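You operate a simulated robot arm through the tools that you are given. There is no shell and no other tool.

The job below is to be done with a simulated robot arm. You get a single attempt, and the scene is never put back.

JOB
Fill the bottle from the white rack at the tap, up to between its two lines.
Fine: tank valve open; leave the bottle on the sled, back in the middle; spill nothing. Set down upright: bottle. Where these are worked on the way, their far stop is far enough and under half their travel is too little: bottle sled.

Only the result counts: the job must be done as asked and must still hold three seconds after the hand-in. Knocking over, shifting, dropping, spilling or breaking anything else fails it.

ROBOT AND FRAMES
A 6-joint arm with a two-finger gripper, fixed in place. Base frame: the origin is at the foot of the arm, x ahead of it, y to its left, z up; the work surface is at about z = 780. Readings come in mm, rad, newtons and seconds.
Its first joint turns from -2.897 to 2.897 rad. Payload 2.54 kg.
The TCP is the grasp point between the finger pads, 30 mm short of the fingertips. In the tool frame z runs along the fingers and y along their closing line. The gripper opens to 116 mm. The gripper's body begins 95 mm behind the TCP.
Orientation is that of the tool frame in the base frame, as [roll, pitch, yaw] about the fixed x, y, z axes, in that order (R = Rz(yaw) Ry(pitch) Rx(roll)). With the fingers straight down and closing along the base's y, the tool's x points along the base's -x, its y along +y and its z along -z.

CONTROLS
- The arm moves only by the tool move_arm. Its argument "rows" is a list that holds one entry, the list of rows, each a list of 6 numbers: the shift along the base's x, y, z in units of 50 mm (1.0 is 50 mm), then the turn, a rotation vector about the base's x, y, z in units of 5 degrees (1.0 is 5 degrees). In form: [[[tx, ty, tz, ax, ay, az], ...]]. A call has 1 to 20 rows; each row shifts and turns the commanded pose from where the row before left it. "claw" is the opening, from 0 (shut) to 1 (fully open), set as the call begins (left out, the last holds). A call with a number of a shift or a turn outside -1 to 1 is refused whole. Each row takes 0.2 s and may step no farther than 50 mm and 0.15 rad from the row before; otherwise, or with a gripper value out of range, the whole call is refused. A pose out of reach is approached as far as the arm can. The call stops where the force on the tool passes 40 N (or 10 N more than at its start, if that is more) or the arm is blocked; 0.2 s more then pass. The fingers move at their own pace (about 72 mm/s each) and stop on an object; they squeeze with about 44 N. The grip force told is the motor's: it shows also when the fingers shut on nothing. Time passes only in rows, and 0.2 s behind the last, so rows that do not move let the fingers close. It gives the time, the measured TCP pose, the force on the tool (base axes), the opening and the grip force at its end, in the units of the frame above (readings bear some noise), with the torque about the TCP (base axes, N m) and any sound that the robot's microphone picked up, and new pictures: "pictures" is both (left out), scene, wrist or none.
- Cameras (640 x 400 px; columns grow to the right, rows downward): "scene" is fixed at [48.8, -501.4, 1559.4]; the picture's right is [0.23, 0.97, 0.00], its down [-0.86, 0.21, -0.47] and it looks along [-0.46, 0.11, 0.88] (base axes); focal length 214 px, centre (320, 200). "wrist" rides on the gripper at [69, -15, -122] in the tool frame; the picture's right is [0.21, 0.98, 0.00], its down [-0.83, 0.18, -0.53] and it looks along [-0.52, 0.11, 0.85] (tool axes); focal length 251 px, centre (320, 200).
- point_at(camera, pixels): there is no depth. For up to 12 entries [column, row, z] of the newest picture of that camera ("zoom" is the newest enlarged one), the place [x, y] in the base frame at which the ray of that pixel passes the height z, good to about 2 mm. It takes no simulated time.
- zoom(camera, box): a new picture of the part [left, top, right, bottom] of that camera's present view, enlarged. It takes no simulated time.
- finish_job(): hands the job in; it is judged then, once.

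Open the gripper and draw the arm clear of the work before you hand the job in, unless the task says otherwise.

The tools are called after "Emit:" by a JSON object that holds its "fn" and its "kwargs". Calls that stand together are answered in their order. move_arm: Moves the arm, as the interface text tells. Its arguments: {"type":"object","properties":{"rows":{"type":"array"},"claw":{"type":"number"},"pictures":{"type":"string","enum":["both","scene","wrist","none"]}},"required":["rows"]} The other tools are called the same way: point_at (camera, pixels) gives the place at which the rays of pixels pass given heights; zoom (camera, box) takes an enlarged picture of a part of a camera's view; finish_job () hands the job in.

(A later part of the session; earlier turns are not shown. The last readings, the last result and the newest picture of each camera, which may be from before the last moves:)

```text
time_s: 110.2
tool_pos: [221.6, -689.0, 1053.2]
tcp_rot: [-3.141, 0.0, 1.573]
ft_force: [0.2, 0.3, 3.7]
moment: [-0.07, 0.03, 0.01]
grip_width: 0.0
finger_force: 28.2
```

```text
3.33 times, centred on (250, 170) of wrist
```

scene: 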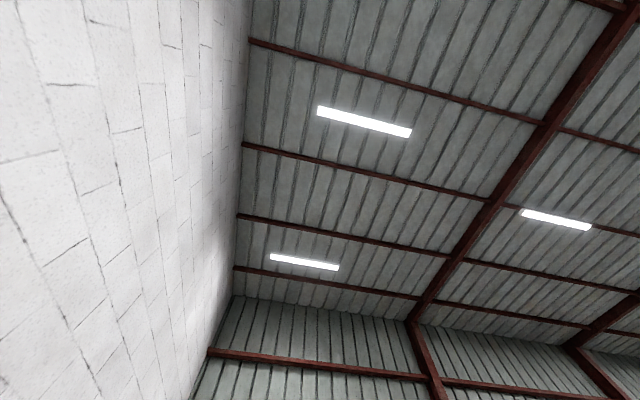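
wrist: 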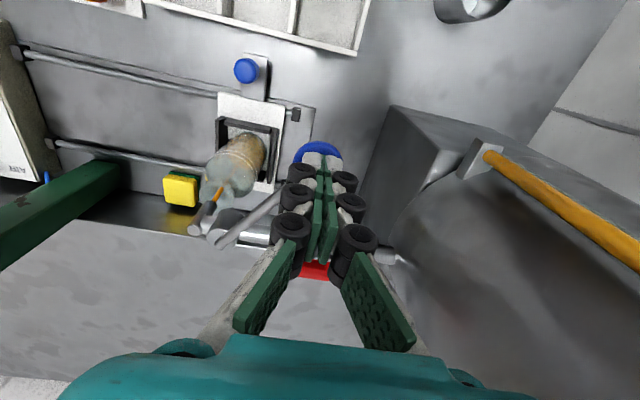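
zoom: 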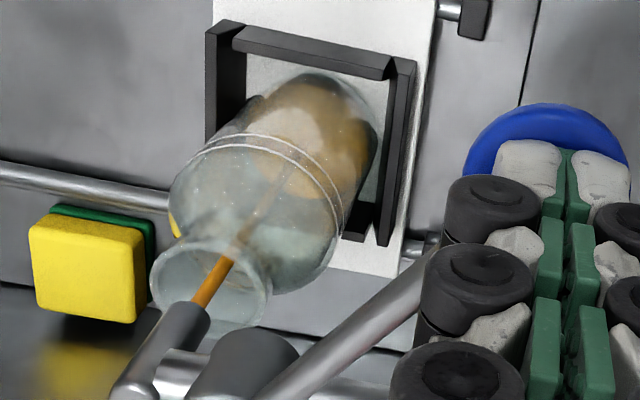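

The level is creeping up at roughly 4 mm/s, which gives good control. I hold for ~4 s and re-check.

Emit:
{"fn": "move_arm", "kwargs": {"rows": [[[0, 0, 0, 0, 0, 0], [0, 0, 0, 0, 0, 0], [0, 0, 0, 0, 0, 0], [0, 0, 0, 0, 0, 0], [0, 0, 0, 0, 0, 0], [0, 0, 0, 0, 0, 0], [0, 0, 0, 0, 0, 0], [0, 0, 0, 0, 0, 0], [0, 0, 0, 0, 0, 0], [0, 0, 0, 0, 0, 0], [0, 0, 0, 0, 0, 0], [0, 0, 0, 0, 0, 0], [0, 0, 0, 0, 0, 0], [0, 0, 0, 0, 0, 0], [0, 0, 0, 0, 0, 0], [0, 0, 0, 0, 0, 0], [0, 0, 0, 0, 0, 0], [0, 0, 0, 0, 0, 0], [0, 0, 0, 0, 0, 0]]], "pictures": "wrist"}}

Emit:
{"fn": "zoom", "kwargs": {"camera": "wrist", "box": [190, 110, 310, 230]}}

```text
time_s: 114.2
tool_pos: [222.7, -690.8, 1052.6]
tcp_rot: [3.141, 0.0, 1.572]
ft_force: [0.0, -0.6, 4.2]
moment: [-0.03, 0.05, 0.0]
grip_width: 0.3
finger_force: 28.7
```

wrist: 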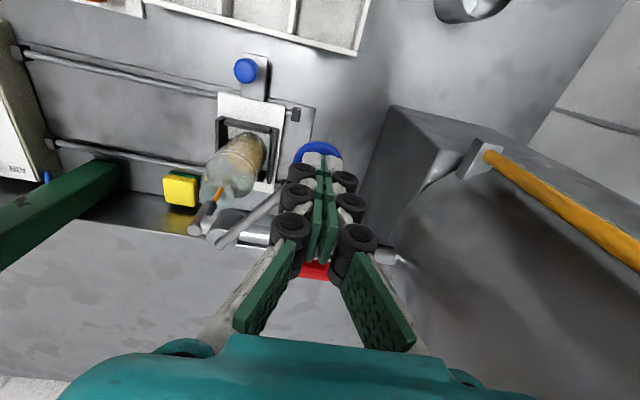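

```text
3.33 times, centred on (250, 170) of wrist
```

zoom: 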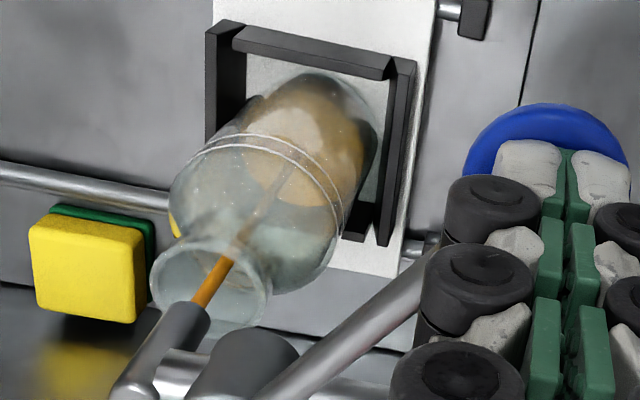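

Rising at only ~2 mm/s now. I press 2 mm further to speed it up moderately and hold 3 s.

Emit:
{"fn": "move_arm", "kwargs": {"rows": [[[0, 0, -0.04, 0, 0, 0], [0, 0, 0, 0, 0, 0], [0, 0, 0, 0, 0, 0], [0, 0, 0, 0, 0, 0], [0, 0, 0, 0, 0, 0], [0, 0, 0, 0, 0, 0], [0, 0, 0, 0, 0, 0], [0, 0, 0, 0, 0, 0], [0, 0, 0, 0, 0, 0], [0, 0, 0, 0, 0, 0], [0, 0, 0, 0, 0, 0], [0, 0, 0, 0, 0, 0], [0, 0, 0, 0, 0, 0], [0, 0, 0, 0, 0, 0]]], "pictures": "wrist"}}

Emit:
{"fn": "zoom", "kwargs": {"camera": "wrist", "box": [190, 110, 310, 230]}}

```text
time_s: 117.2
tool_pos: [221.6, -690.1, 1050.8]
tcp_rot: [3.141, 0.0, 1.573]
ft_force: [-0.6, -0.8, 4.3]
moment: [-0.03, 0.03, -0.01]
grip_width: 0.1
finger_force: 29.0
```

wrist: 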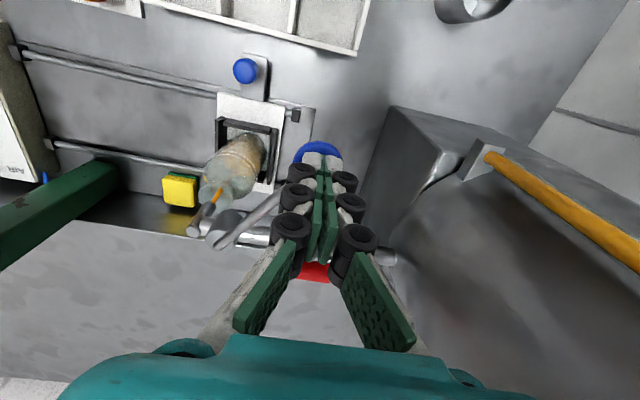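

```text
3.33 times, centred on (250, 170) of wrist
```

zoom: 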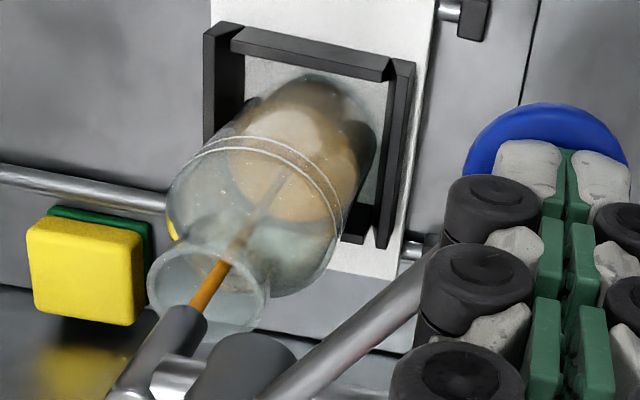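

Level is rising ~5 mm/s now, surface ≈ half way. Hold 4 s more.

Emit:
{"fn": "move_arm", "kwargs": {"rows": [[[0, 0, 0, 0, 0, 0], [0, 0, 0, 0, 0, 0], [0, 0, 0, 0, 0, 0], [0, 0, 0, 0, 0, 0], [0, 0, 0, 0, 0, 0], [0, 0, 0, 0, 0, 0], [0, 0, 0, 0, 0, 0], [0, 0, 0, 0, 0, 0], [0, 0, 0, 0, 0, 0], [0, 0, 0, 0, 0, 0], [0, 0, 0, 0, 0, 0], [0, 0, 0, 0, 0, 0], [0, 0, 0, 0, 0, 0], [0, 0, 0, 0, 0, 0]]], "pictures": "wrist"}}

Emit:
{"fn": "zoom", "kwargs": {"camera": "wrist", "box": [190, 110, 310, 230]}}

```text
time_s: 120.2
tool_pos: [222.3, -690.0, 1051.3]
tcp_rot: [-3.14, 0.001, 1.573]
ft_force: [-0.6, -0.1, 3.7]
moment: [-0.01, 0.02, -0.05]
grip_width: 0.1
finger_force: 28.3
```

wrist: 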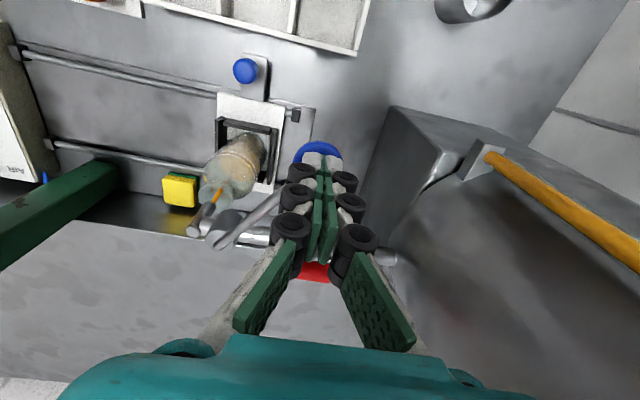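

```text
3.33 times, centred on (250, 170) of wrist
```

zoom: 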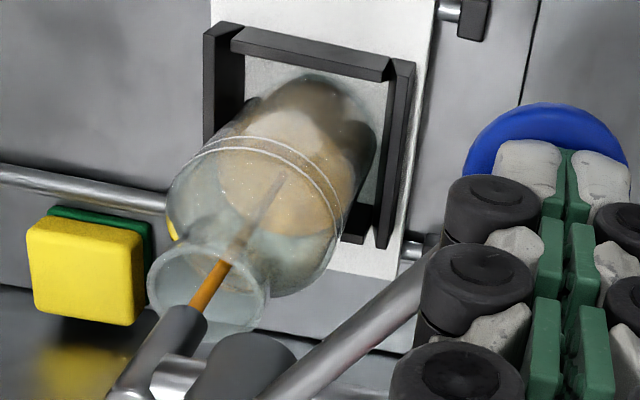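

Emit:
{"fn": "move_arm", "kwargs": {"rows": [[[0, 0, 0, 0, 0, 0], [0, 0, 0, 0, 0, 0], [0, 0, 0, 0, 0, 0], [0, 0, 0, 0, 0, 0], [0, 0, 0, 0, 0, 0], [0, 0, 0, 0, 0, 0], [0, 0, 0, 0, 0, 0], [0, 0, 0, 0, 0, 0], [0, 0, 0, 0, 0, 0], [0, 0, 0, 0, 0, 0], [0, 0, 0, 0, 0, 0], [0, 0, 0, 0, 0, 0], [0, 0, 0, 0, 0, 0], [0, 0, 0, 0, 0, 0]]], "pictures": "wrist"}}

Emit:
{"fn": "zoom", "kwargs": {"camera": "wrist", "box": [190, 110, 310, 230]}}

```text
time_s: 123.2
tool_pos: [221.4, -689.6, 1049.6]
tcp_rot: [3.141, 0.002, 1.571]
ft_force: [0.3, 0.8, 3.9]
moment: [-0.05, 0.02, 0.03]
grip_width: 0.0
finger_force: 28.9
```

wrist: 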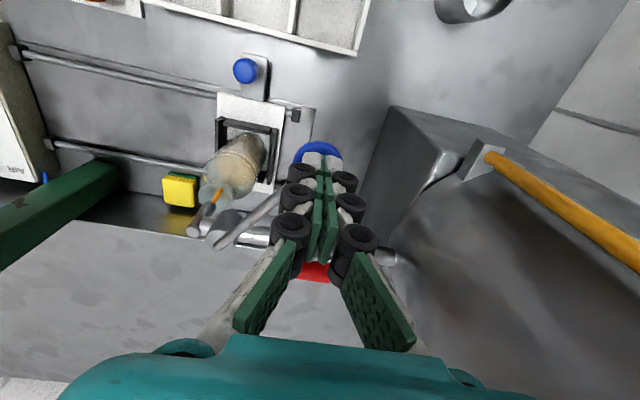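

```text
3.33 times, centred on (250, 170) of wrist
```

zoom: 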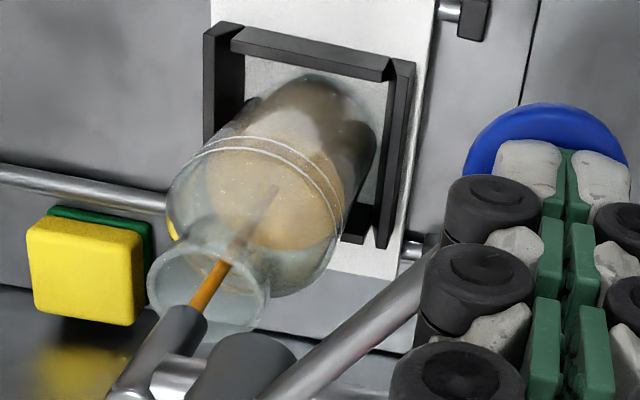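

Emit:
{"fn": "zoom", "kwargs": {"camera": "wrist", "box": [200, 125, 270, 205]}}

```text
5.00 times, centred on (235, 165) of wrist
```

zoom: 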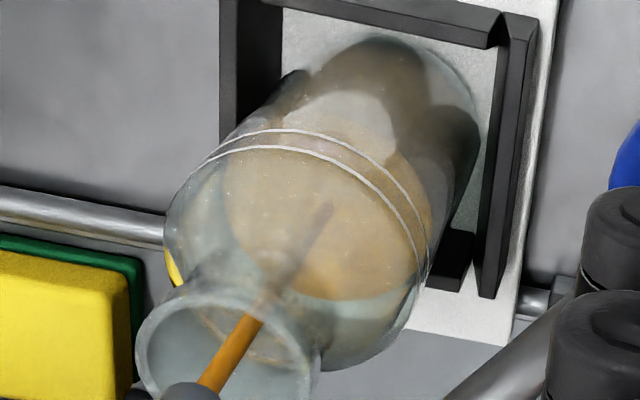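

The surface is ≈z 870, ~15 mm under the lower line, rising ≈3.8 mm/s. I now raise the fingers 8 mm to test whether the lever springs closed by itself.

Emit:
{"fn": "move_arm", "kwargs": {"rows": [[[0, 0, 0.2, 0, 0, 0]]], "pictures": "wrist"}}

Emit:
{"fn": "zoom", "kwargs": {"camera": "wrist", "box": [200, 125, 270, 205]}}

```text
time_s: 123.6
tool_pos: [220.8, -691.9, 1060.9]
tcp_rot: [3.141, 0.0, 1.573]
ft_force: [0.0, 0.4, 0.1]
moment: [-0.01, 0.01, 0.01]
grip_width: 0.3
finger_force: 28.7
```

wrist: 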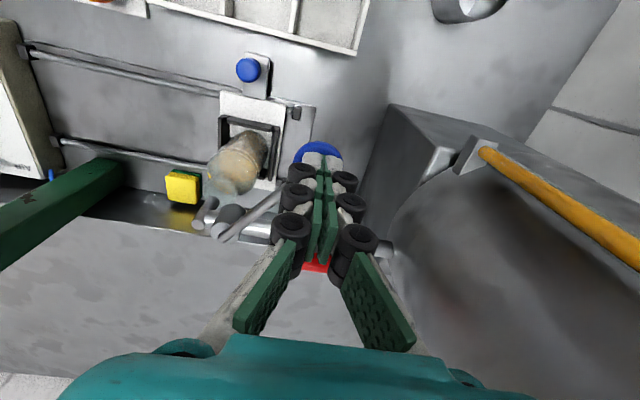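

```text
5.00 times, centred on (235, 165) of wrist
```

zoom: 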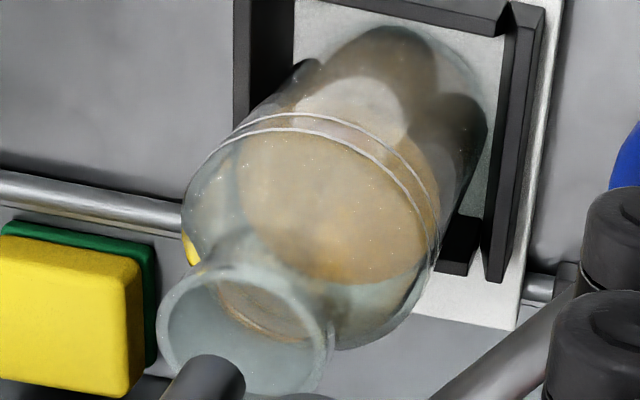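

The stream stopped as soon as the lever was released: it is self-closing. Now I back off and tilt to read the level against the lines from the side.

Emit:
{"fn": "move_arm", "kwargs": {"rows": [[[0, 0.2, 0.8, 0, 0, 0], [-0.2, 0.7, 0.2, 0, 0, 0], [-0.4, 0.7, -0.2, 0, 0, 0], [-0.4, 0.4, -0.5, -1, 0, 0], [-0.4, 0.3, -0.6, -1, 0, 0], [-0.2, 0, -0.6, -1, 0, 0], [0, 0, -0.6, -1, 0, 0], [0, 0, -0.6, -1, 0, 0], [0, 0, -0.6, -1, 0, 0], [0, 0, -0.3, -1, 0, 0], [0, 0, 0, 0, 0, 0]]], "pictures": "wrist"}}

Emit:
{"fn": "zoom", "kwargs": {"camera": "wrist", "box": [250, 130, 370, 250]}}

```text
time_s: 126.0
tool_pos: [141.1, -577.1, 908.3]
tcp_rot: [-3.139, 0.613, 1.572]
ft_force: [0.0, -0.4, -0.5]
moment: [0.03, 0.02, -0.02]
grip_width: 0.1
finger_force: 29.0
```

wrist: 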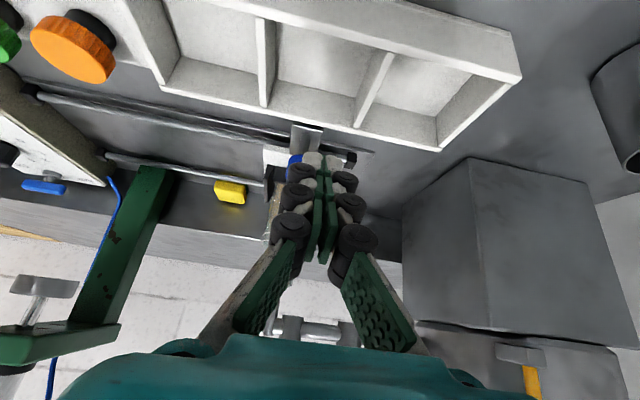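

```text
3.33 times, centred on (310, 190) of wrist
```

zoom: 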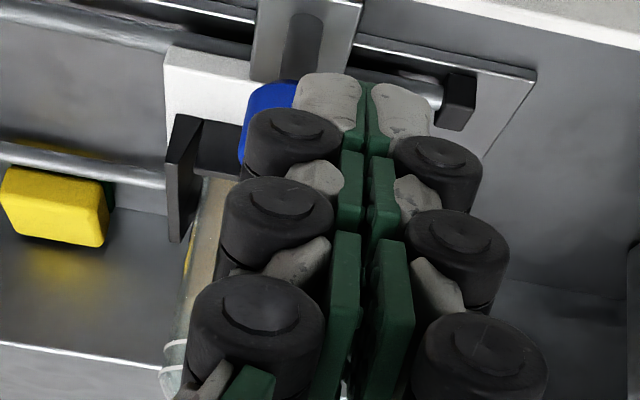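

The closed fingers block the view; I open the gripper to look between them.

Emit:
{"fn": "move_arm", "kwargs": {"rows": [[[0, 0, 0, 0, 0, 0], [0, 0, 0, 0, 0, 0], [0, 0, 0, 0, 0, 0], [0, 0, 0, 0, 0, 0]]], "claw": 1, "pictures": "wrist"}}

Emit:
{"fn": "zoom", "kwargs": {"camera": "wrist", "box": [250, 160, 350, 280]}}

```text
time_s: 127.0
tool_pos: [140.7, -576.8, 910.2]
tcp_rot: [-3.14, 0.611, 1.574]
ft_force: [-0.3, 0.3, 0.0]
moment: [0.0, 0.01, 0.03]
grip_width: 116.1
finger_force: 0.1
```

wrist: 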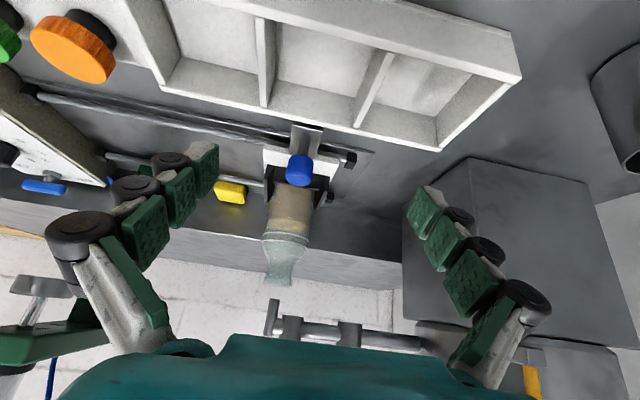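

```text
3.33 times, centred on (300, 220) of wrist
```

zoom: 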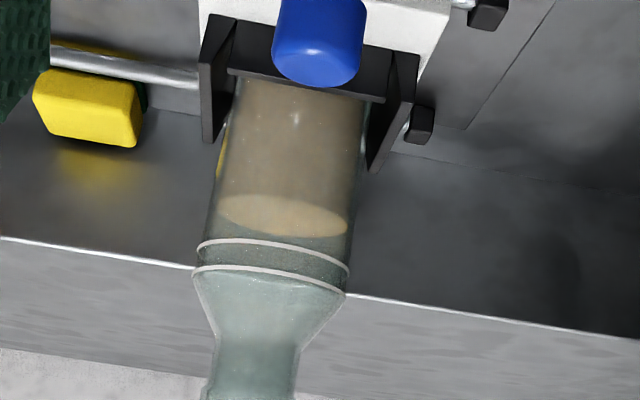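

Very clear: the liquid's near edge is at row ≈197, while the lines' near arcs are at ≈240 and ≈267 (about 10 mm apart), so ~20 mm more is needed. I go back to the lever with the gripper closed.

Emit:
{"fn": "move_arm", "kwargs": {"rows": [[[0, 0, 0.5, 1, 0, 0], [0, 0, 0.6, 1, 0, 0], [0, 0, 0.6, 1, 0, 0], [0, 0, 0.6, 1, 0, 0], [0, 0, 0.6, 1, 0, 0], [0.2, 0, 0.6, 1, 0, 0], [0.3, -0.4, 0.5, 1, 0, 0], [0.4, -0.6, 0, 0, 0, 0], [0.4, -0.6, 0, 0, 0, 0], [0.3, -0.5, 0, 0, 0, 0], [0, -0.17, 0, 0, 0, 0], [0, 0, 0, 0, 0, 0]]], "claw": 0, "pictures": "wrist"}}

```text
time_s: 129.6
tool_pos: [220.7, -690.7, 1110.4]
tcp_rot: [3.141, 0.0, 1.572]
ft_force: [-0.3, -0.5, -0.4]
moment: [0.01, -0.01, 0.0]
grip_width: 0.0
finger_force: 28.7
```

wrist: 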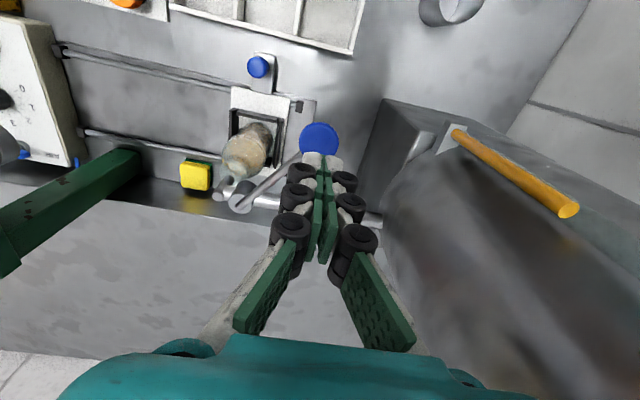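

Positioned above the disc. I press down to z≈1051 again and hold ~1.5 s, then look.

Emit:
{"fn": "move_arm", "kwargs": {"rows": [[[0, 0, -0.95, 0, 0, 0], [0, 0, -0.14, 0, 0, 0], [0, 0, -0.1, 0, 0, 0], [0, 0, 0, 0, 0, 0], [0, 0, 0, 0, 0, 0], [0, 0, 0, 0, 0, 0], [0, 0, 0, 0, 0, 0], [0, 0, 0, 0, 0, 0], [0, 0, 0, 0, 0, 0]]], "pictures": "wrist"}}

Emit:
{"fn": "zoom", "kwargs": {"camera": "wrist", "box": [190, 110, 310, 230]}}

```text
time_s: 131.6
tool_pos: [220.2, -688.4, 1050.9]
tcp_rot: [3.141, 0.0, 1.574]
ft_force: [-0.2, 0.0, 3.8]
moment: [-0.01, 0.01, 0.02]
grip_width: 0.0
finger_force: 28.7
```

wrist: 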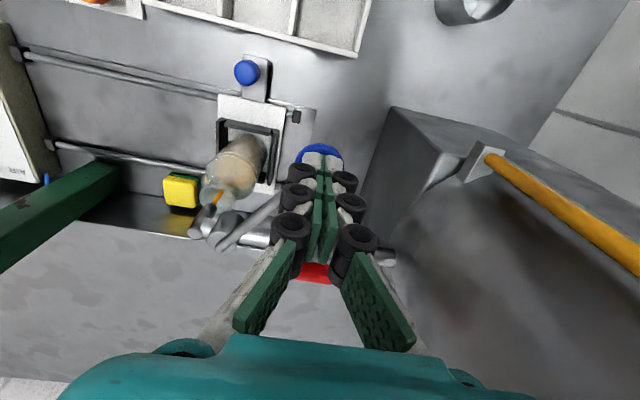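

```text
3.33 times, centred on (250, 170) of wrist
```

zoom: 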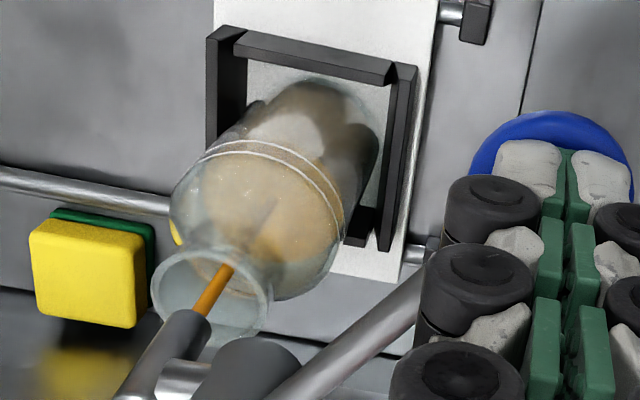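

Flowing again; lower surface edge now ≈258 (target ≈270–275). I hold 1.4 s more and then lift in the same call, then view.

Emit:
{"fn": "move_arm", "kwargs": {"rows": [[[0, 0, 0, 0, 0, 0], [0, 0, 0, 0, 0, 0], [0, 0, 0, 0, 0, 0], [0, 0, 0, 0, 0, 0], [0, 0, 0, 0, 0, 0], [0, 0, 0, 0, 0, 0], [0, 0, 0.25, 0, 0, 0]]], "pictures": "wrist"}}

Emit:
{"fn": "zoom", "kwargs": {"camera": "wrist", "box": [190, 110, 310, 230]}}

```text
time_s: 133.2
tool_pos: [222.0, -690.8, 1063.5]
tcp_rot: [3.141, 0.001, 1.575]
ft_force: [-0.4, -0.4, 0.1]
moment: [-0.02, -0.02, 0.0]
grip_width: 0.0
finger_force: 28.6
```

wrist: 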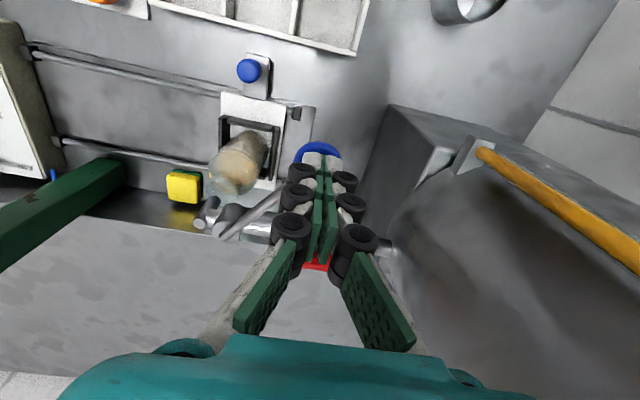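

```text
3.33 times, centred on (250, 170) of wrist
```

zoom: 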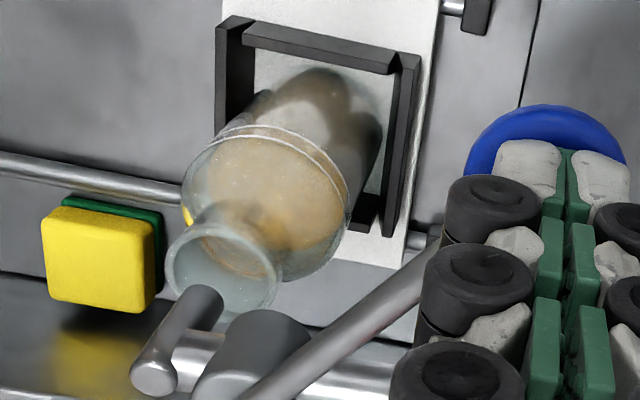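

Flow stopped. Back to the side view to read the level again.

Emit:
{"fn": "move_arm", "kwargs": {"rows": [[[0, 0.2, 0.8, 0, 0, 0]]], "pictures": "none"}}

Emit:
{"fn": "move_arm", "kwargs": {"rows": [[[-0.2, 0.7, 0.2, 0, 0, 0], [-0.4, 0.7, -0.2, 0, 0, 0], [-0.4, 0.4, -0.5, -1, 0, 0], [-0.4, 0.3, -0.6, -1, 0, 0], [-0.2, 0, -0.6, -1, 0, 0], [0, 0, -0.6, -1, 0, 0], [0, 0, -0.6, -1, 0, 0], [0, 0, -0.6, -1, 0, 0], [0, 0, -0.3, -1, 0, 0], [0, 0, 0, 0, 0, 0]]], "claw": 1, "pictures": "wrist"}}

Emit:
{"fn": "zoom", "kwargs": {"camera": "wrist", "box": [250, 160, 350, 280]}}

```text
time_s: 133.6
tool_pos: [222.6, -678.6, 1105.3]
tcp_rot: [-3.141, -0.001, 1.573]
ft_force: [-0.2, 0.6, -0.1]
moment: [0.0, 0.0, 0.02]
grip_width: 0.0
finger_force: 28.1
```

```text
time_s: 135.8
tool_pos: [140.0, -575.9, 913.3]
tcp_rot: [-3.141, 0.612, 1.574]
ft_force: [-0.3, 0.0, 0.2]
moment: [-0.05, -0.04, 0.01]
grip_width: 116.0
finger_force: 0.0
```

wrist: 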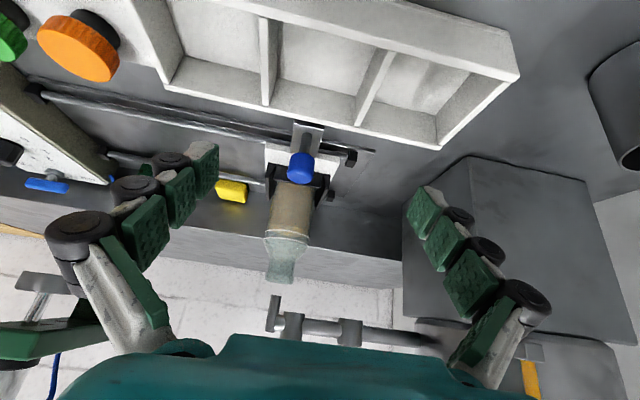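

```text
3.33 times, centred on (300, 220) of wrist
```

zoom: 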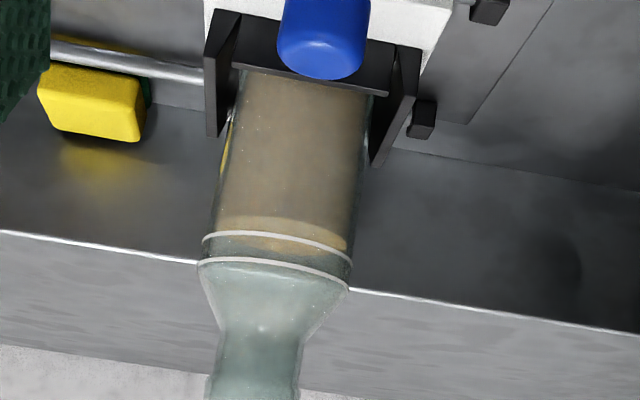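

Emit:
{"fn": "zoom", "kwargs": {"camera": "wrist", "box": [262, 210, 312, 250]}}

```text
10.00 times, centred on (287, 230) of wrist
```

zoom: 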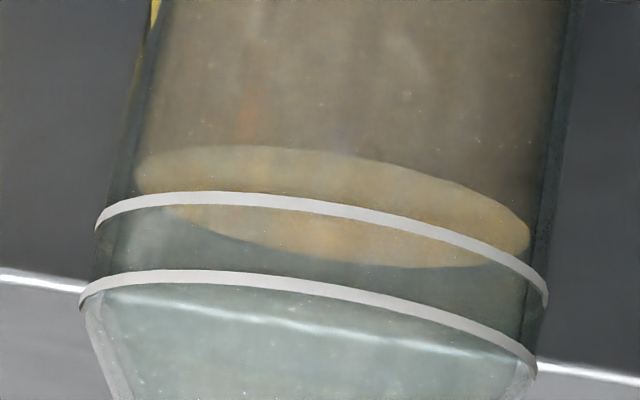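

At 10× the surface's centre is ≈57 px below the lower line's plane while the lines are ≈87 px apart, so I need ≈100 px (≈1.15 line spacings) more. The last press raised it by about that same amount (≈11 mm in 2.75 s), so I repeat the same press.

Emit:
{"fn": "move_arm", "kwargs": {"rows": [[[0, 0, 0.5, 1, 0, 0], [0, 0, 0.6, 1, 0, 0], [0, 0, 0.6, 1, 0, 0], [0, 0, 0.6, 1, 0, 0], [0, 0, 0.6, 1, 0, 0], [0.2, 0, 0.6, 1, 0, 0], [0.3, -0.4, 0.44, 1, 0, 0], [0.4, -0.6, 0, 0, 0, 0], [0.4, -0.6, 0, 0, 0, 0], [0.32, -0.5, 0, 0, 0, 0], [0, -0.19, 0, 0, 0, 0], [0, 0, 0, 0, 0, 0]]], "claw": 0, "pictures": "none"}}

```text
time_s: 138.4
tool_pos: [221.1, -687.1, 1112.7]
tcp_rot: [3.141, -0.001, 1.574]
ft_force: [0.1, 0.3, 0.7]
moment: [0.03, 0.02, 0.01]
grip_width: 0.0
finger_force: 29.1
```

Commanded height is identical to last time. I repeat the press with the same timing (first half).

Emit:
{"fn": "move_arm", "kwargs": {"rows": [[[0, 0, -0.95, 0, 0, 0], [0, 0, -0.14, 0, 0, 0], [0, 0, -0.1, 0, 0, 0], [0, 0, 0, 0, 0, 0], [0, 0, 0, 0, 0, 0], [0, 0, 0, 0, 0, 0], [0, 0, 0, 0, 0, 0], [0, 0, 0, 0, 0, 0], [0, 0, 0, 0, 0, 0]]], "pictures": "wrist"}}

Emit:
{"fn": "zoom", "kwargs": {"camera": "wrist", "box": [190, 110, 310, 230]}}

```text
time_s: 140.4
tool_pos: [221.3, -686.6, 1052.7]
tcp_rot: [-3.141, 0.001, 1.574]
ft_force: [0.2, -0.1, 3.8]
moment: [-0.06, 0.03, 0.01]
grip_width: 0.0
finger_force: 28.5
```

wrist: 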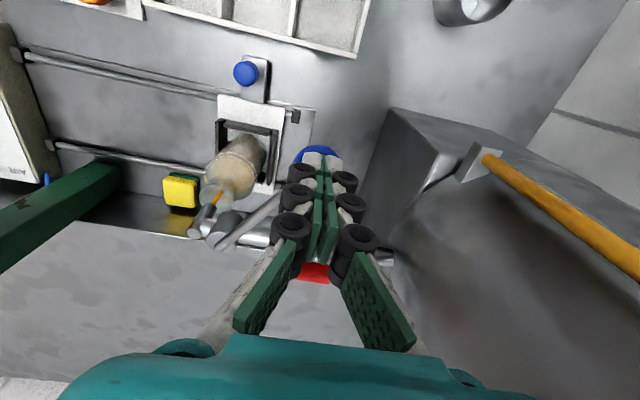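

```text
3.33 times, centred on (250, 170) of wrist
```

zoom: 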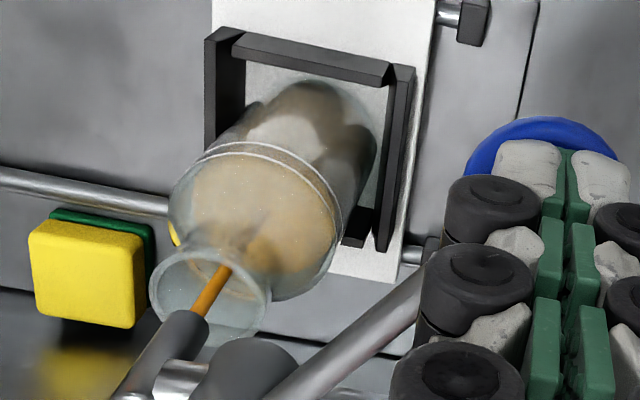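

Flow is going well. I hold the second half and lift.

Emit:
{"fn": "move_arm", "kwargs": {"rows": [[[0, 0, 0, 0, 0, 0], [0, 0, 0, 0, 0, 0], [0, 0, 0, 0, 0, 0], [0, 0, 0, 0, 0, 0], [0, 0, 0, 0, 0, 0], [0, 0, 0, 0, 0, 0], [0, 0, 0.25, 0, 0, 0]]], "pictures": "wrist"}}

Emit:
{"fn": "move_arm", "kwargs": {"rows": [[[0, 0.2, 0.8, 0, 0, 0]]], "pictures": "none"}}

Emit:
{"fn": "move_arm", "kwargs": {"rows": [[[-0.2, 0.7, 0.2, 0, 0, 0], [-0.4, 0.7, -0.2, 0, 0, 0], [-0.4, 0.4, -0.5, -1, 0, 0], [-0.4, 0.3, -0.6, -1, 0, 0], [-0.2, 0, -0.6, -1, 0, 0], [0, 0, -0.6, -1, 0, 0], [0, 0, -0.6, -1, 0, 0], [0, 0, -0.6, -1, 0, 0], [0, 0, -0.3, -1, 0, 0], [0, 0, 0, 0, 0, 0]]], "claw": 1, "pictures": "wrist"}}

Emit:
{"fn": "zoom", "kwargs": {"camera": "wrist", "box": [262, 210, 312, 250]}}

```text
time_s: 142.0
tool_pos: [222.0, -686.3, 1063.0]
tcp_rot: [-3.14, -0.001, 1.571]
ft_force: [-0.4, -0.5, -0.8]
moment: [0.0, 0.01, 0.04]
grip_width: 0.0
finger_force: 28.9
```

wrist: 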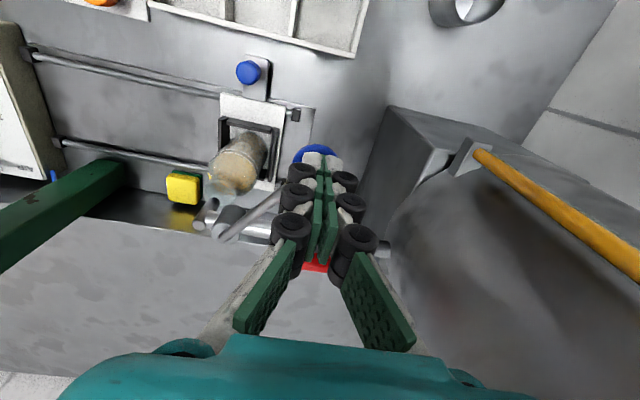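

```text
time_s: 142.4
tool_pos: [221.6, -678.0, 1102.4]
tcp_rot: [3.141, 0.002, 1.572]
ft_force: [0.3, -0.4, 0.2]
moment: [0.02, 0.01, -0.01]
grip_width: 0.0
finger_force: 28.6
```

```text
time_s: 144.6
tool_pos: [141.9, -574.3, 914.2]
tcp_rot: [-3.139, 0.614, 1.573]
ft_force: [-0.1, 0.3, 0.3]
moment: [0.01, 0.0, -0.03]
grip_width: 116.2
finger_force: 0.1
```

wrist: 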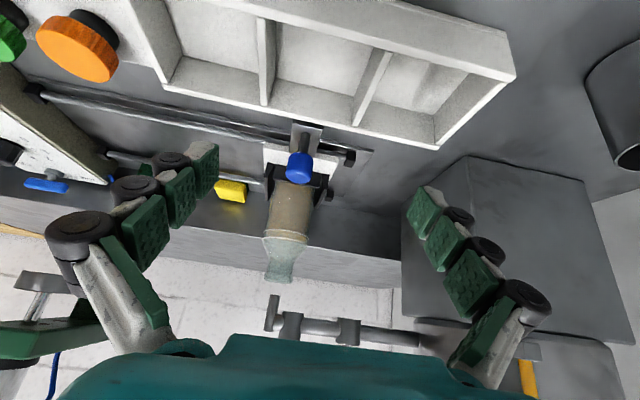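

```text
10.00 times, centred on (287, 230) of wrist
```

zoom: 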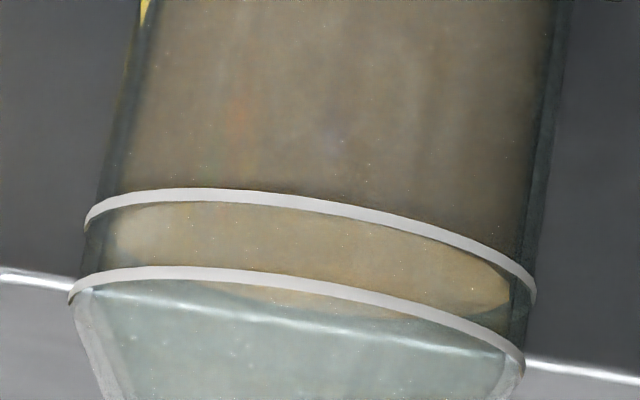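

The surface has just reached the lower line (its near edge merges with that line), so the last press was a bit shallower (~2 mm/s). I need ≈5–6 mm more to be mid-way; I'll press ~1.9 s, which stays within the band even at the faster rate.

Emit:
{"fn": "move_arm", "kwargs": {"rows": [[[0, 0, 0.5, 1, 0, 0], [0, 0, 0.6, 1, 0, 0], [0, 0, 0.6, 1, 0, 0], [0, 0, 0.6, 1, 0, 0], [0, 0, 0.6, 1, 0, 0], [0.2, 0, 0.6, 1, 0, 0], [0.3, -0.4, 0.44, 1, 0, 0], [0.4, -0.6, 0, 0, 0, 0], [0.4, -0.6, 0, 0, 0, 0], [0.3, -0.5, 0, 0, 0, 0], [0, -0.2, 0, 0, 0, 0], [0, 0, 0, 0, 0, 0]]], "claw": 0, "pictures": "none"}}

Emit:
{"fn": "move_arm", "kwargs": {"rows": [[[0, 0, -0.95, 0, 0, 0], [0, 0, -0.14, 0, 0, 0], [0, 0, -0.1, 0, 0, 0], [0, 0, 0, 0, 0, 0], [0, 0, 0, 0, 0, 0], [0, 0, 0, 0, 0, 0]]], "pictures": "wrist"}}

Emit:
{"fn": "zoom", "kwargs": {"camera": "wrist", "box": [190, 110, 310, 230]}}

```text
time_s: 147.2
tool_pos: [224.1, -690.0, 1111.3]
tcp_rot: [3.141, 0.0, 1.573]
ft_force: [0.2, -0.1, 0.4]
moment: [0.01, 0.03, -0.02]
grip_width: 0.0
finger_force: 28.5
```

```text
time_s: 148.6
tool_pos: [222.4, -688.8, 1051.3]
tcp_rot: [3.141, 0.0, 1.573]
ft_force: [0.5, 0.6, 2.9]
moment: [-0.01, 0.0, -0.01]
grip_width: 0.1
finger_force: 28.2
```

wrist: 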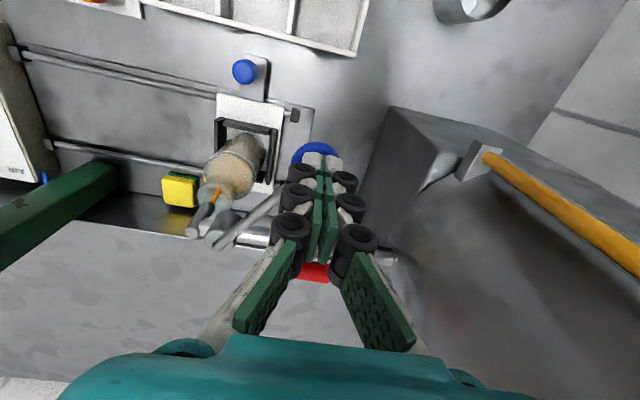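

```text
3.33 times, centred on (250, 170) of wrist
```

zoom: 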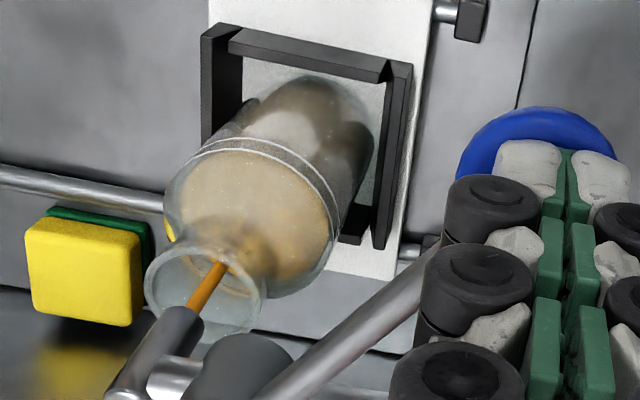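

About 0.8 s of flow so far; I hold 0.6 s more and lift, then check from the side.

Emit:
{"fn": "move_arm", "kwargs": {"rows": [[[0, 0, 0, 0, 0, 0], [0, 0, 0, 0, 0, 0], [0, 0, 0, 0, 0, 0], [0, 0, 0.25, 0, 0, 0]]], "pictures": "wrist"}}

Emit:
{"fn": "move_arm", "kwargs": {"rows": [[[0, 0.2, 0.8, 0, 0, 0]]], "pictures": "none"}}

Emit:
{"fn": "move_arm", "kwargs": {"rows": [[[-0.2, 0.7, 0.2, 0, 0, 0], [-0.4, 0.7, -0.2, 0, 0, 0], [-0.4, 0.4, -0.5, -1, 0, 0], [-0.4, 0.3, -0.6, -1, 0, 0], [-0.2, 0, -0.6, -1, 0, 0], [0, 0, -0.6, -1, 0, 0], [0, 0, -0.6, -1, 0, 0], [0, 0, -0.6, -1, 0, 0], [0, 0, -0.3, -1, 0, 0], [0, 0, 0, 0, 0, 0]]], "claw": 1, "pictures": "wrist"}}

Emit:
{"fn": "zoom", "kwargs": {"camera": "wrist", "box": [262, 210, 312, 250]}}

```text
time_s: 149.6
tool_pos: [222.1, -687.9, 1064.4]
tcp_rot: [-3.141, 0.001, 1.572]
ft_force: [0.8, -0.1, -0.2]
moment: [0.01, 0.01, 0.0]
grip_width: 0.1
finger_force: 28.0
```

wrist: 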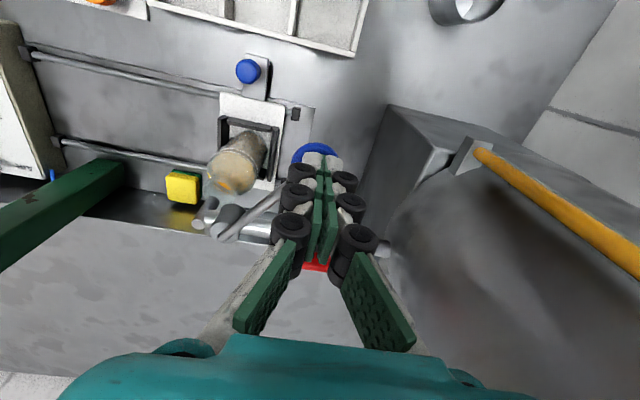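

```text
time_s: 150.0
tool_pos: [222.4, -680.2, 1102.6]
tcp_rot: [-3.14, 0.0, 1.573]
ft_force: [0.5, 0.3, -0.5]
moment: [0.01, 0.03, -0.03]
grip_width: 0.0
finger_force: 29.1
```

```text
time_s: 152.2
tool_pos: [143.3, -571.2, 913.3]
tcp_rot: [-3.14, 0.614, 1.572]
ft_force: [0.9, -0.6, 0.5]
moment: [0.0, -0.01, -0.04]
grip_width: 116.0
finger_force: 0.0
```

wrist: 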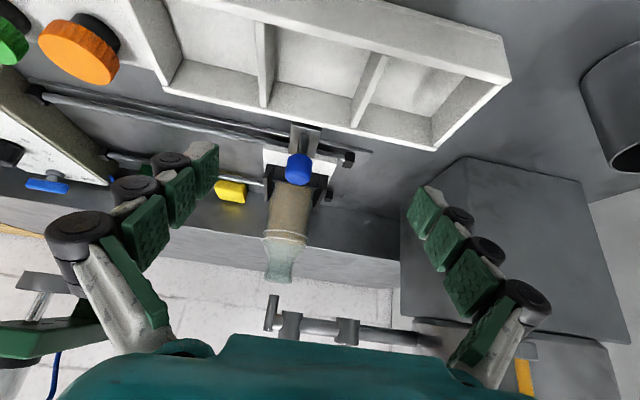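

```text
10.00 times, centred on (287, 230) of wrist
```

zoom: 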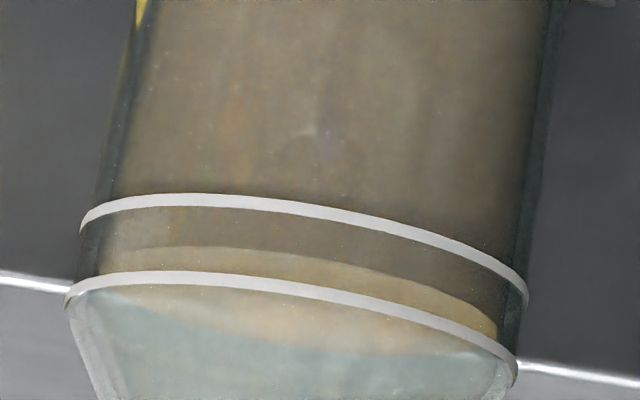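

The surface now sits about half-way between the two lines (near edge ≈253 vs line arcs 207 and 288). I check the spout for any dripping before moving the sled.

Emit:
{"fn": "zoom", "kwargs": {"camera": "wrist", "box": [240, 220, 340, 340]}}

```text
3.33 times, centred on (290, 280) of wrist
```

zoom: 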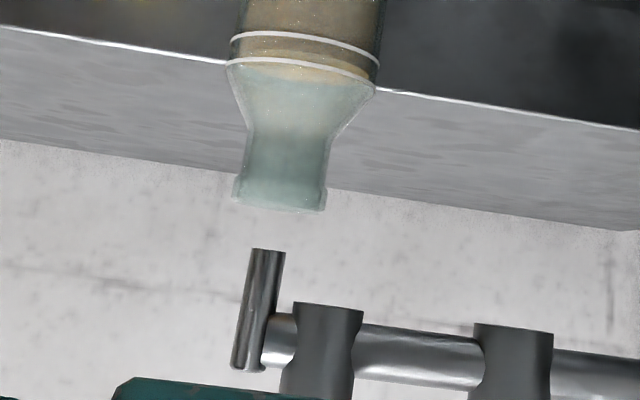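

No drips. I return upright and go over the sled knob at ≈(130.5,−666).

Emit:
{"fn": "move_arm", "kwargs": {"rows": [[[0, 0, 0.4, 1, 0, 0], [0, 0, 0.4, 1, 0, 0], [0, -0.2, 0.2, 1, 0, 0], [0, -0.4, 0, 1, 0, 0], [-0.1, -0.5, 0, 1, 0, 0], [-0.1, -0.5, 0, 1, 0, 0], [-0.05, -0.3, 0, 1, 0, 0], [0, 0, 0, 0, 0, 0]]], "claw": 0.5, "pictures": "wrist"}}

```text
time_s: 154.0
tool_pos: [130.4, -667.5, 962.7]
tcp_rot: [-3.141, -0.004, 1.571]
ft_force: [-0.2, 0.2, 0.3]
moment: [0.02, 0.0, -0.04]
grip_width: 57.8
finger_force: 0.0
```

wrist: 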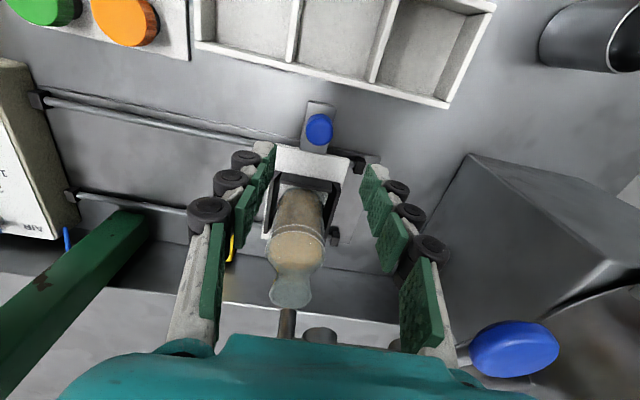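

Knob (319,128) is between the fingers. Lower to z≈857 and cage it.

Emit:
{"fn": "move_arm", "kwargs": {"rows": [[[0, 0, -0.8, 0, 0, 0], [0, 0, -0.8, 0, 0, 0], [0, 0, -0.4, 0, 0, 0], [0, 0, -0.1, 0, 0, 0], [0, 0, 0, 0, 0, 0]]], "pictures": "none"}}

Emit:
{"fn": "move_arm", "kwargs": {"rows": [[[0, 0, 0, 0, 0, 0], [0, 0, 0, 0, 0, 0]]], "claw": 0.235, "pictures": "wrist"}}

```text
time_s: 155.2
tool_pos: [131.5, -669.2, 859.0]
tcp_rot: [3.141, 0.0, 1.572]
ft_force: [0.7, 0.8, 0.6]
moment: [-0.03, 0.02, 0.02]
grip_width: 57.9
finger_force: 0.0
```

```text
time_s: 155.8
tool_pos: [131.0, -668.2, 859.0]
tcp_rot: [-3.141, -0.002, 1.572]
ft_force: [-1.3, 0.1, 0.2]
moment: [0.0, 0.03, 0.0]
grip_width: 27.4
finger_force: 0.2
```

wrist: 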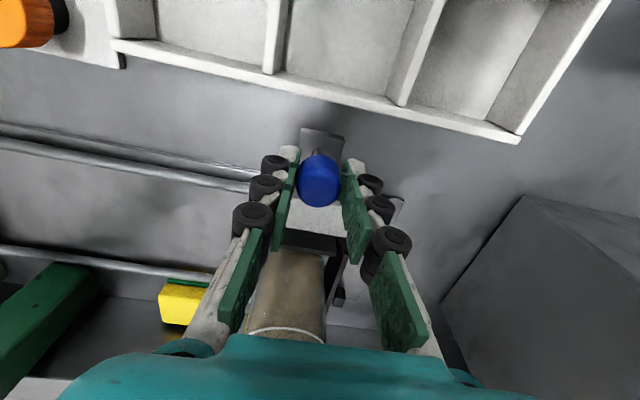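

Caged. I slide the filled bottle back gently toward the middle (≈30 mm/s).

Emit:
{"fn": "move_arm", "kwargs": {"rows": [[[-0.03, 0, 0, 0, 0, 0], [-0.05, 0, 0, 0, 0, 0], [-0.07, 0, 0, 0, 0, 0], [-0.1, 0, 0, 0, 0, 0], [-0.12, 0, 0, 0, 0, 0], [-0.12, 0, 0, 0, 0, 0], [-0.12, 0, 0, 0, 0, 0], [-0.12, 0, 0, 0, 0, 0], [-0.12, 0, 0, 0, 0, 0], [-0.12, 0, 0, 0, 0, 0], [-0.12, 0, 0, 0, 0, 0], [-0.12, 0, 0, 0, 0, 0], [-0.12, 0, 0, 0, 0, 0], [-0.12, 0, 0, 0, 0, 0], [-0.12, 0, 0, 0, 0, 0], [-0.12, 0, 0, 0, 0, 0], [-0.12, 0, 0, 0, 0, 0], [-0.12, 0, 0, 0, 0, 0], [-0.1, 0, 0, 0, 0, 0], [-0.08, 0, 0, 0, 0, 0]]], "pictures": "wrist"}}

```text
time_s: 160.0
tool_pos: [23.3, -667.7, 859.2]
tcp_rot: [3.141, 0.0, 1.572]
ft_force: [1.0, 0.6, -0.2]
moment: [0.05, 0.01, 0.0]
grip_width: 27.6
finger_force: 0.4
```

wrist: 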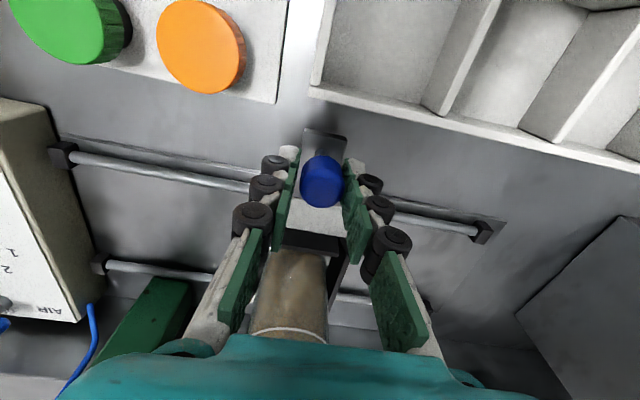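

Knob at ≈25; another 18 mm to the middle, decelerating.

Emit:
{"fn": "move_arm", "kwargs": {"rows": [[[-0.06, 0, 0, 0, 0, 0], [-0.07, 0, 0, 0, 0, 0], [-0.07, 0, 0, 0, 0, 0], [-0.06, 0, 0, 0, 0, 0], [-0.05, 0, 0, 0, 0, 0], [-0.03, 0, 0, 0, 0, 0], [-0.02, 0, 0, 0, 0, 0], [0, 0, 0, 0, 0, 0], [0, 0, 0, 0, 0, 0]]], "pictures": "wrist"}}

```text
time_s: 162.0
tool_pos: [5.5, -669.3, 859.2]
tcp_rot: [3.14, -0.001, 1.574]
ft_force: [3.0, 0.0, 0.5]
moment: [-0.03, -0.07, 0.01]
grip_width: 29.5
finger_force: 1.8
```

wrist: 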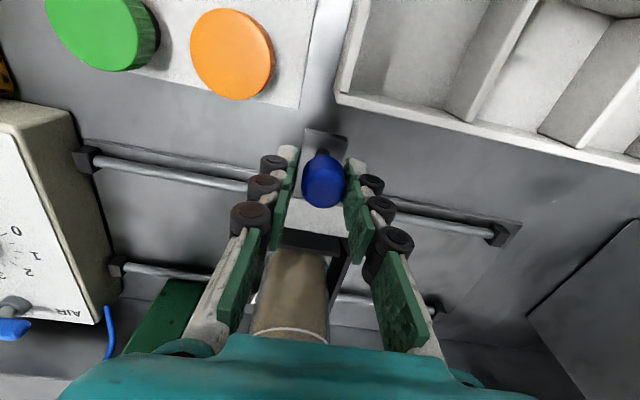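

The sled is at knob ≈8 (original ≈7), with a small resistance like a centre detent. I open the fingers, rise and check its position and the bottle.

Emit:
{"fn": "move_arm", "kwargs": {"rows": [[[0, 0, 0, 0, 0, 0], [0, 0, 0, 0, 0, 0]]], "claw": 0.5, "pictures": "none"}}

Emit:
{"fn": "move_arm", "kwargs": {"rows": [[[0, 0, 0.7, 0, 0, 0], [0, 0, 0.9, 0, 0, 0], [0, 0.2, 0.9, 0, 0, 0], [0, 0.5, 0.3, 0, 0, 0]]], "pictures": "wrist"}}

Emit:
{"fn": "zoom", "kwargs": {"camera": "wrist", "box": [240, 100, 380, 250]}}

```text
time_s: 162.6
tool_pos: [6.2, -669.4, 858.1]
tcp_rot: [-3.14, -0.001, 1.573]
ft_force: [0.0, -0.7, -0.5]
moment: [0.01, 0.04, -0.03]
grip_width: 58.1
finger_force: 0.1
```

```text
time_s: 163.6
tool_pos: [7.6, -633.1, 999.8]
tcp_rot: [3.141, 0.0, 1.573]
ft_force: [-0.1, -0.2, 0.2]
moment: [0.05, -0.01, 0.0]
grip_width: 57.8
finger_force: 0.1
```

wrist: 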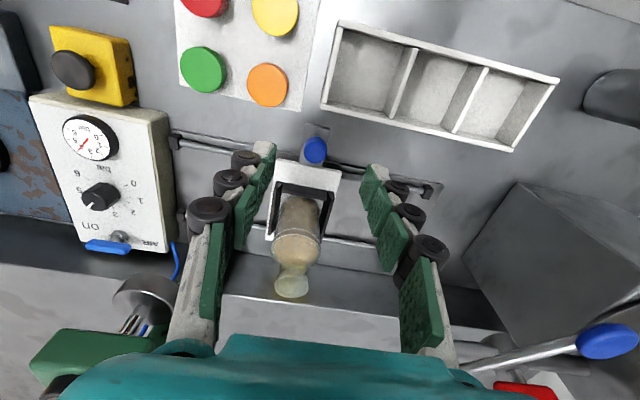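

```text
2.67 times, centred on (310, 175) of wrist
```

zoom: 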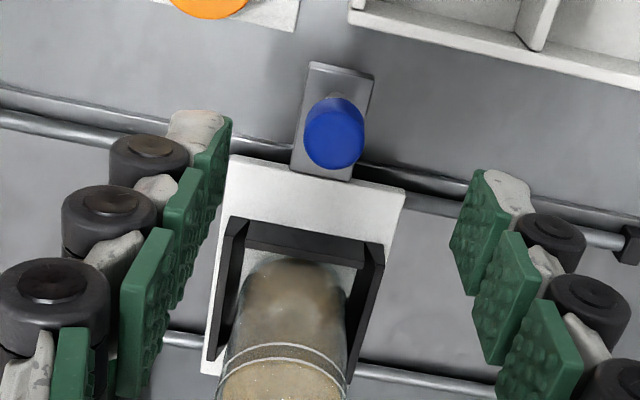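

Emit:
{"fn": "point_at", "kwargs": {"camera": "zoom", "pixels": [[333, 138, 858], [230, 160, 803], [404, 190, 803]]}}

Emit:
{"fn": "point_at", "kwargs": {"camera": "wrist", "pixels": [[176, 141, 800], [431, 190, 800]]}}

```text
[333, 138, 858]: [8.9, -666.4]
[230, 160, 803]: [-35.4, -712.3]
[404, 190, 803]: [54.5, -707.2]
```

```text
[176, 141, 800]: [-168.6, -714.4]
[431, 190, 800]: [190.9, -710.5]
```

Sled plate spans −35…54.5 (centre ≈9.6) between rail ends −169…191 (centre ≈11): it's in the middle. I take a last tilted look at the bottle and level here.

Emit:
{"fn": "move_arm", "kwargs": {"rows": [[[0.1, 0.5, 0, -1, 0, 0], [0.1, 0.5, -0.2, -1, 0, 0], [0.1, 0.1, -0.4, -1, 0, 0], [0, 0, -0.4, -1, 0, 0], [0, 0, -0.4, -1, 0, 0], [0, 0, -0.3, -1, 0, 0], [0, 0, 0, -1, 0, 0], [0, 0, 0, 0, 0, 0]]], "claw": 1, "pictures": "wrist"}}

Emit:
{"fn": "zoom", "kwargs": {"camera": "wrist", "box": [260, 150, 360, 290]}}

```text
time_s: 165.4
tool_pos: [22.1, -578.7, 912.5]
tcp_rot: [-3.14, 0.612, 1.573]
ft_force: [0.1, 0.2, 0.4]
moment: [0.01, -0.02, 0.01]
grip_width: 116.0
finger_force: 0.0
```

wrist: 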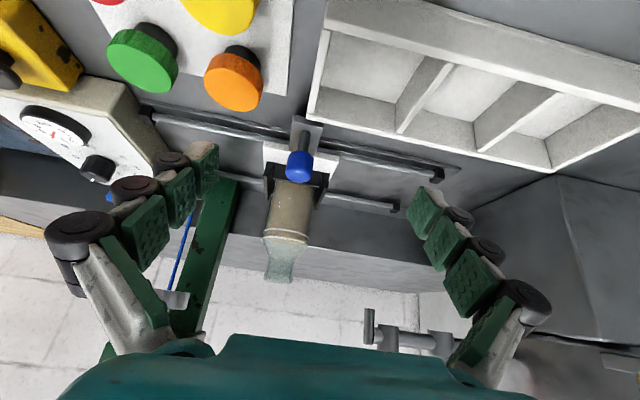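

```text
2.86 times, centred on (310, 220) of wrist
```

zoom: 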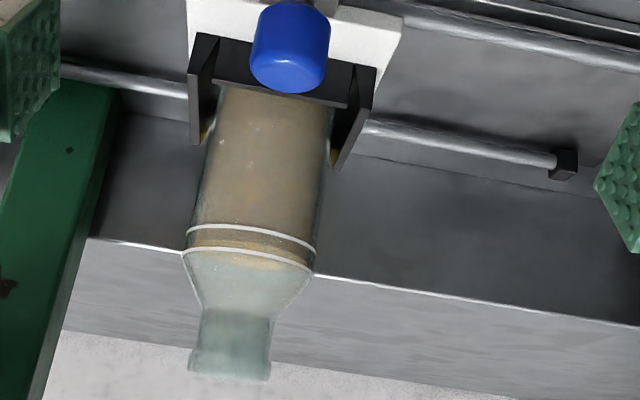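

Emit:
{"fn": "zoom", "kwargs": {"camera": "wrist", "box": [262, 210, 312, 250]}}

Emit:
{"fn": "zoom", "kwargs": {"camera": "wrist", "box": [200, 120, 460, 350]}}

```text
10.00 times, centred on (287, 230) of wrist
```

zoom: 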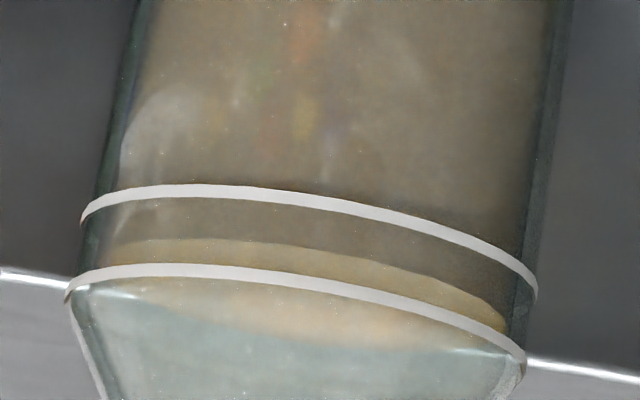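

```text
1.74 times, centred on (330, 235) of wrist
```

zoom: 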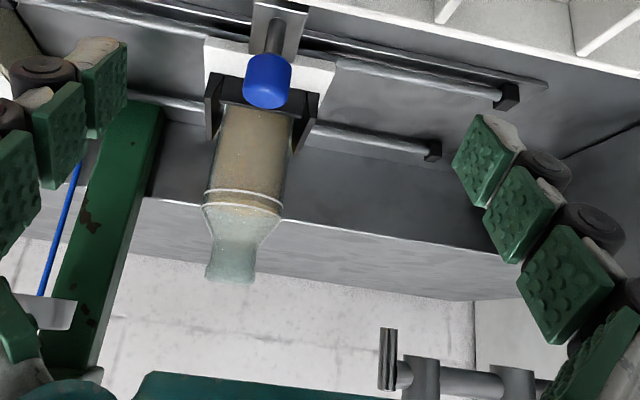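

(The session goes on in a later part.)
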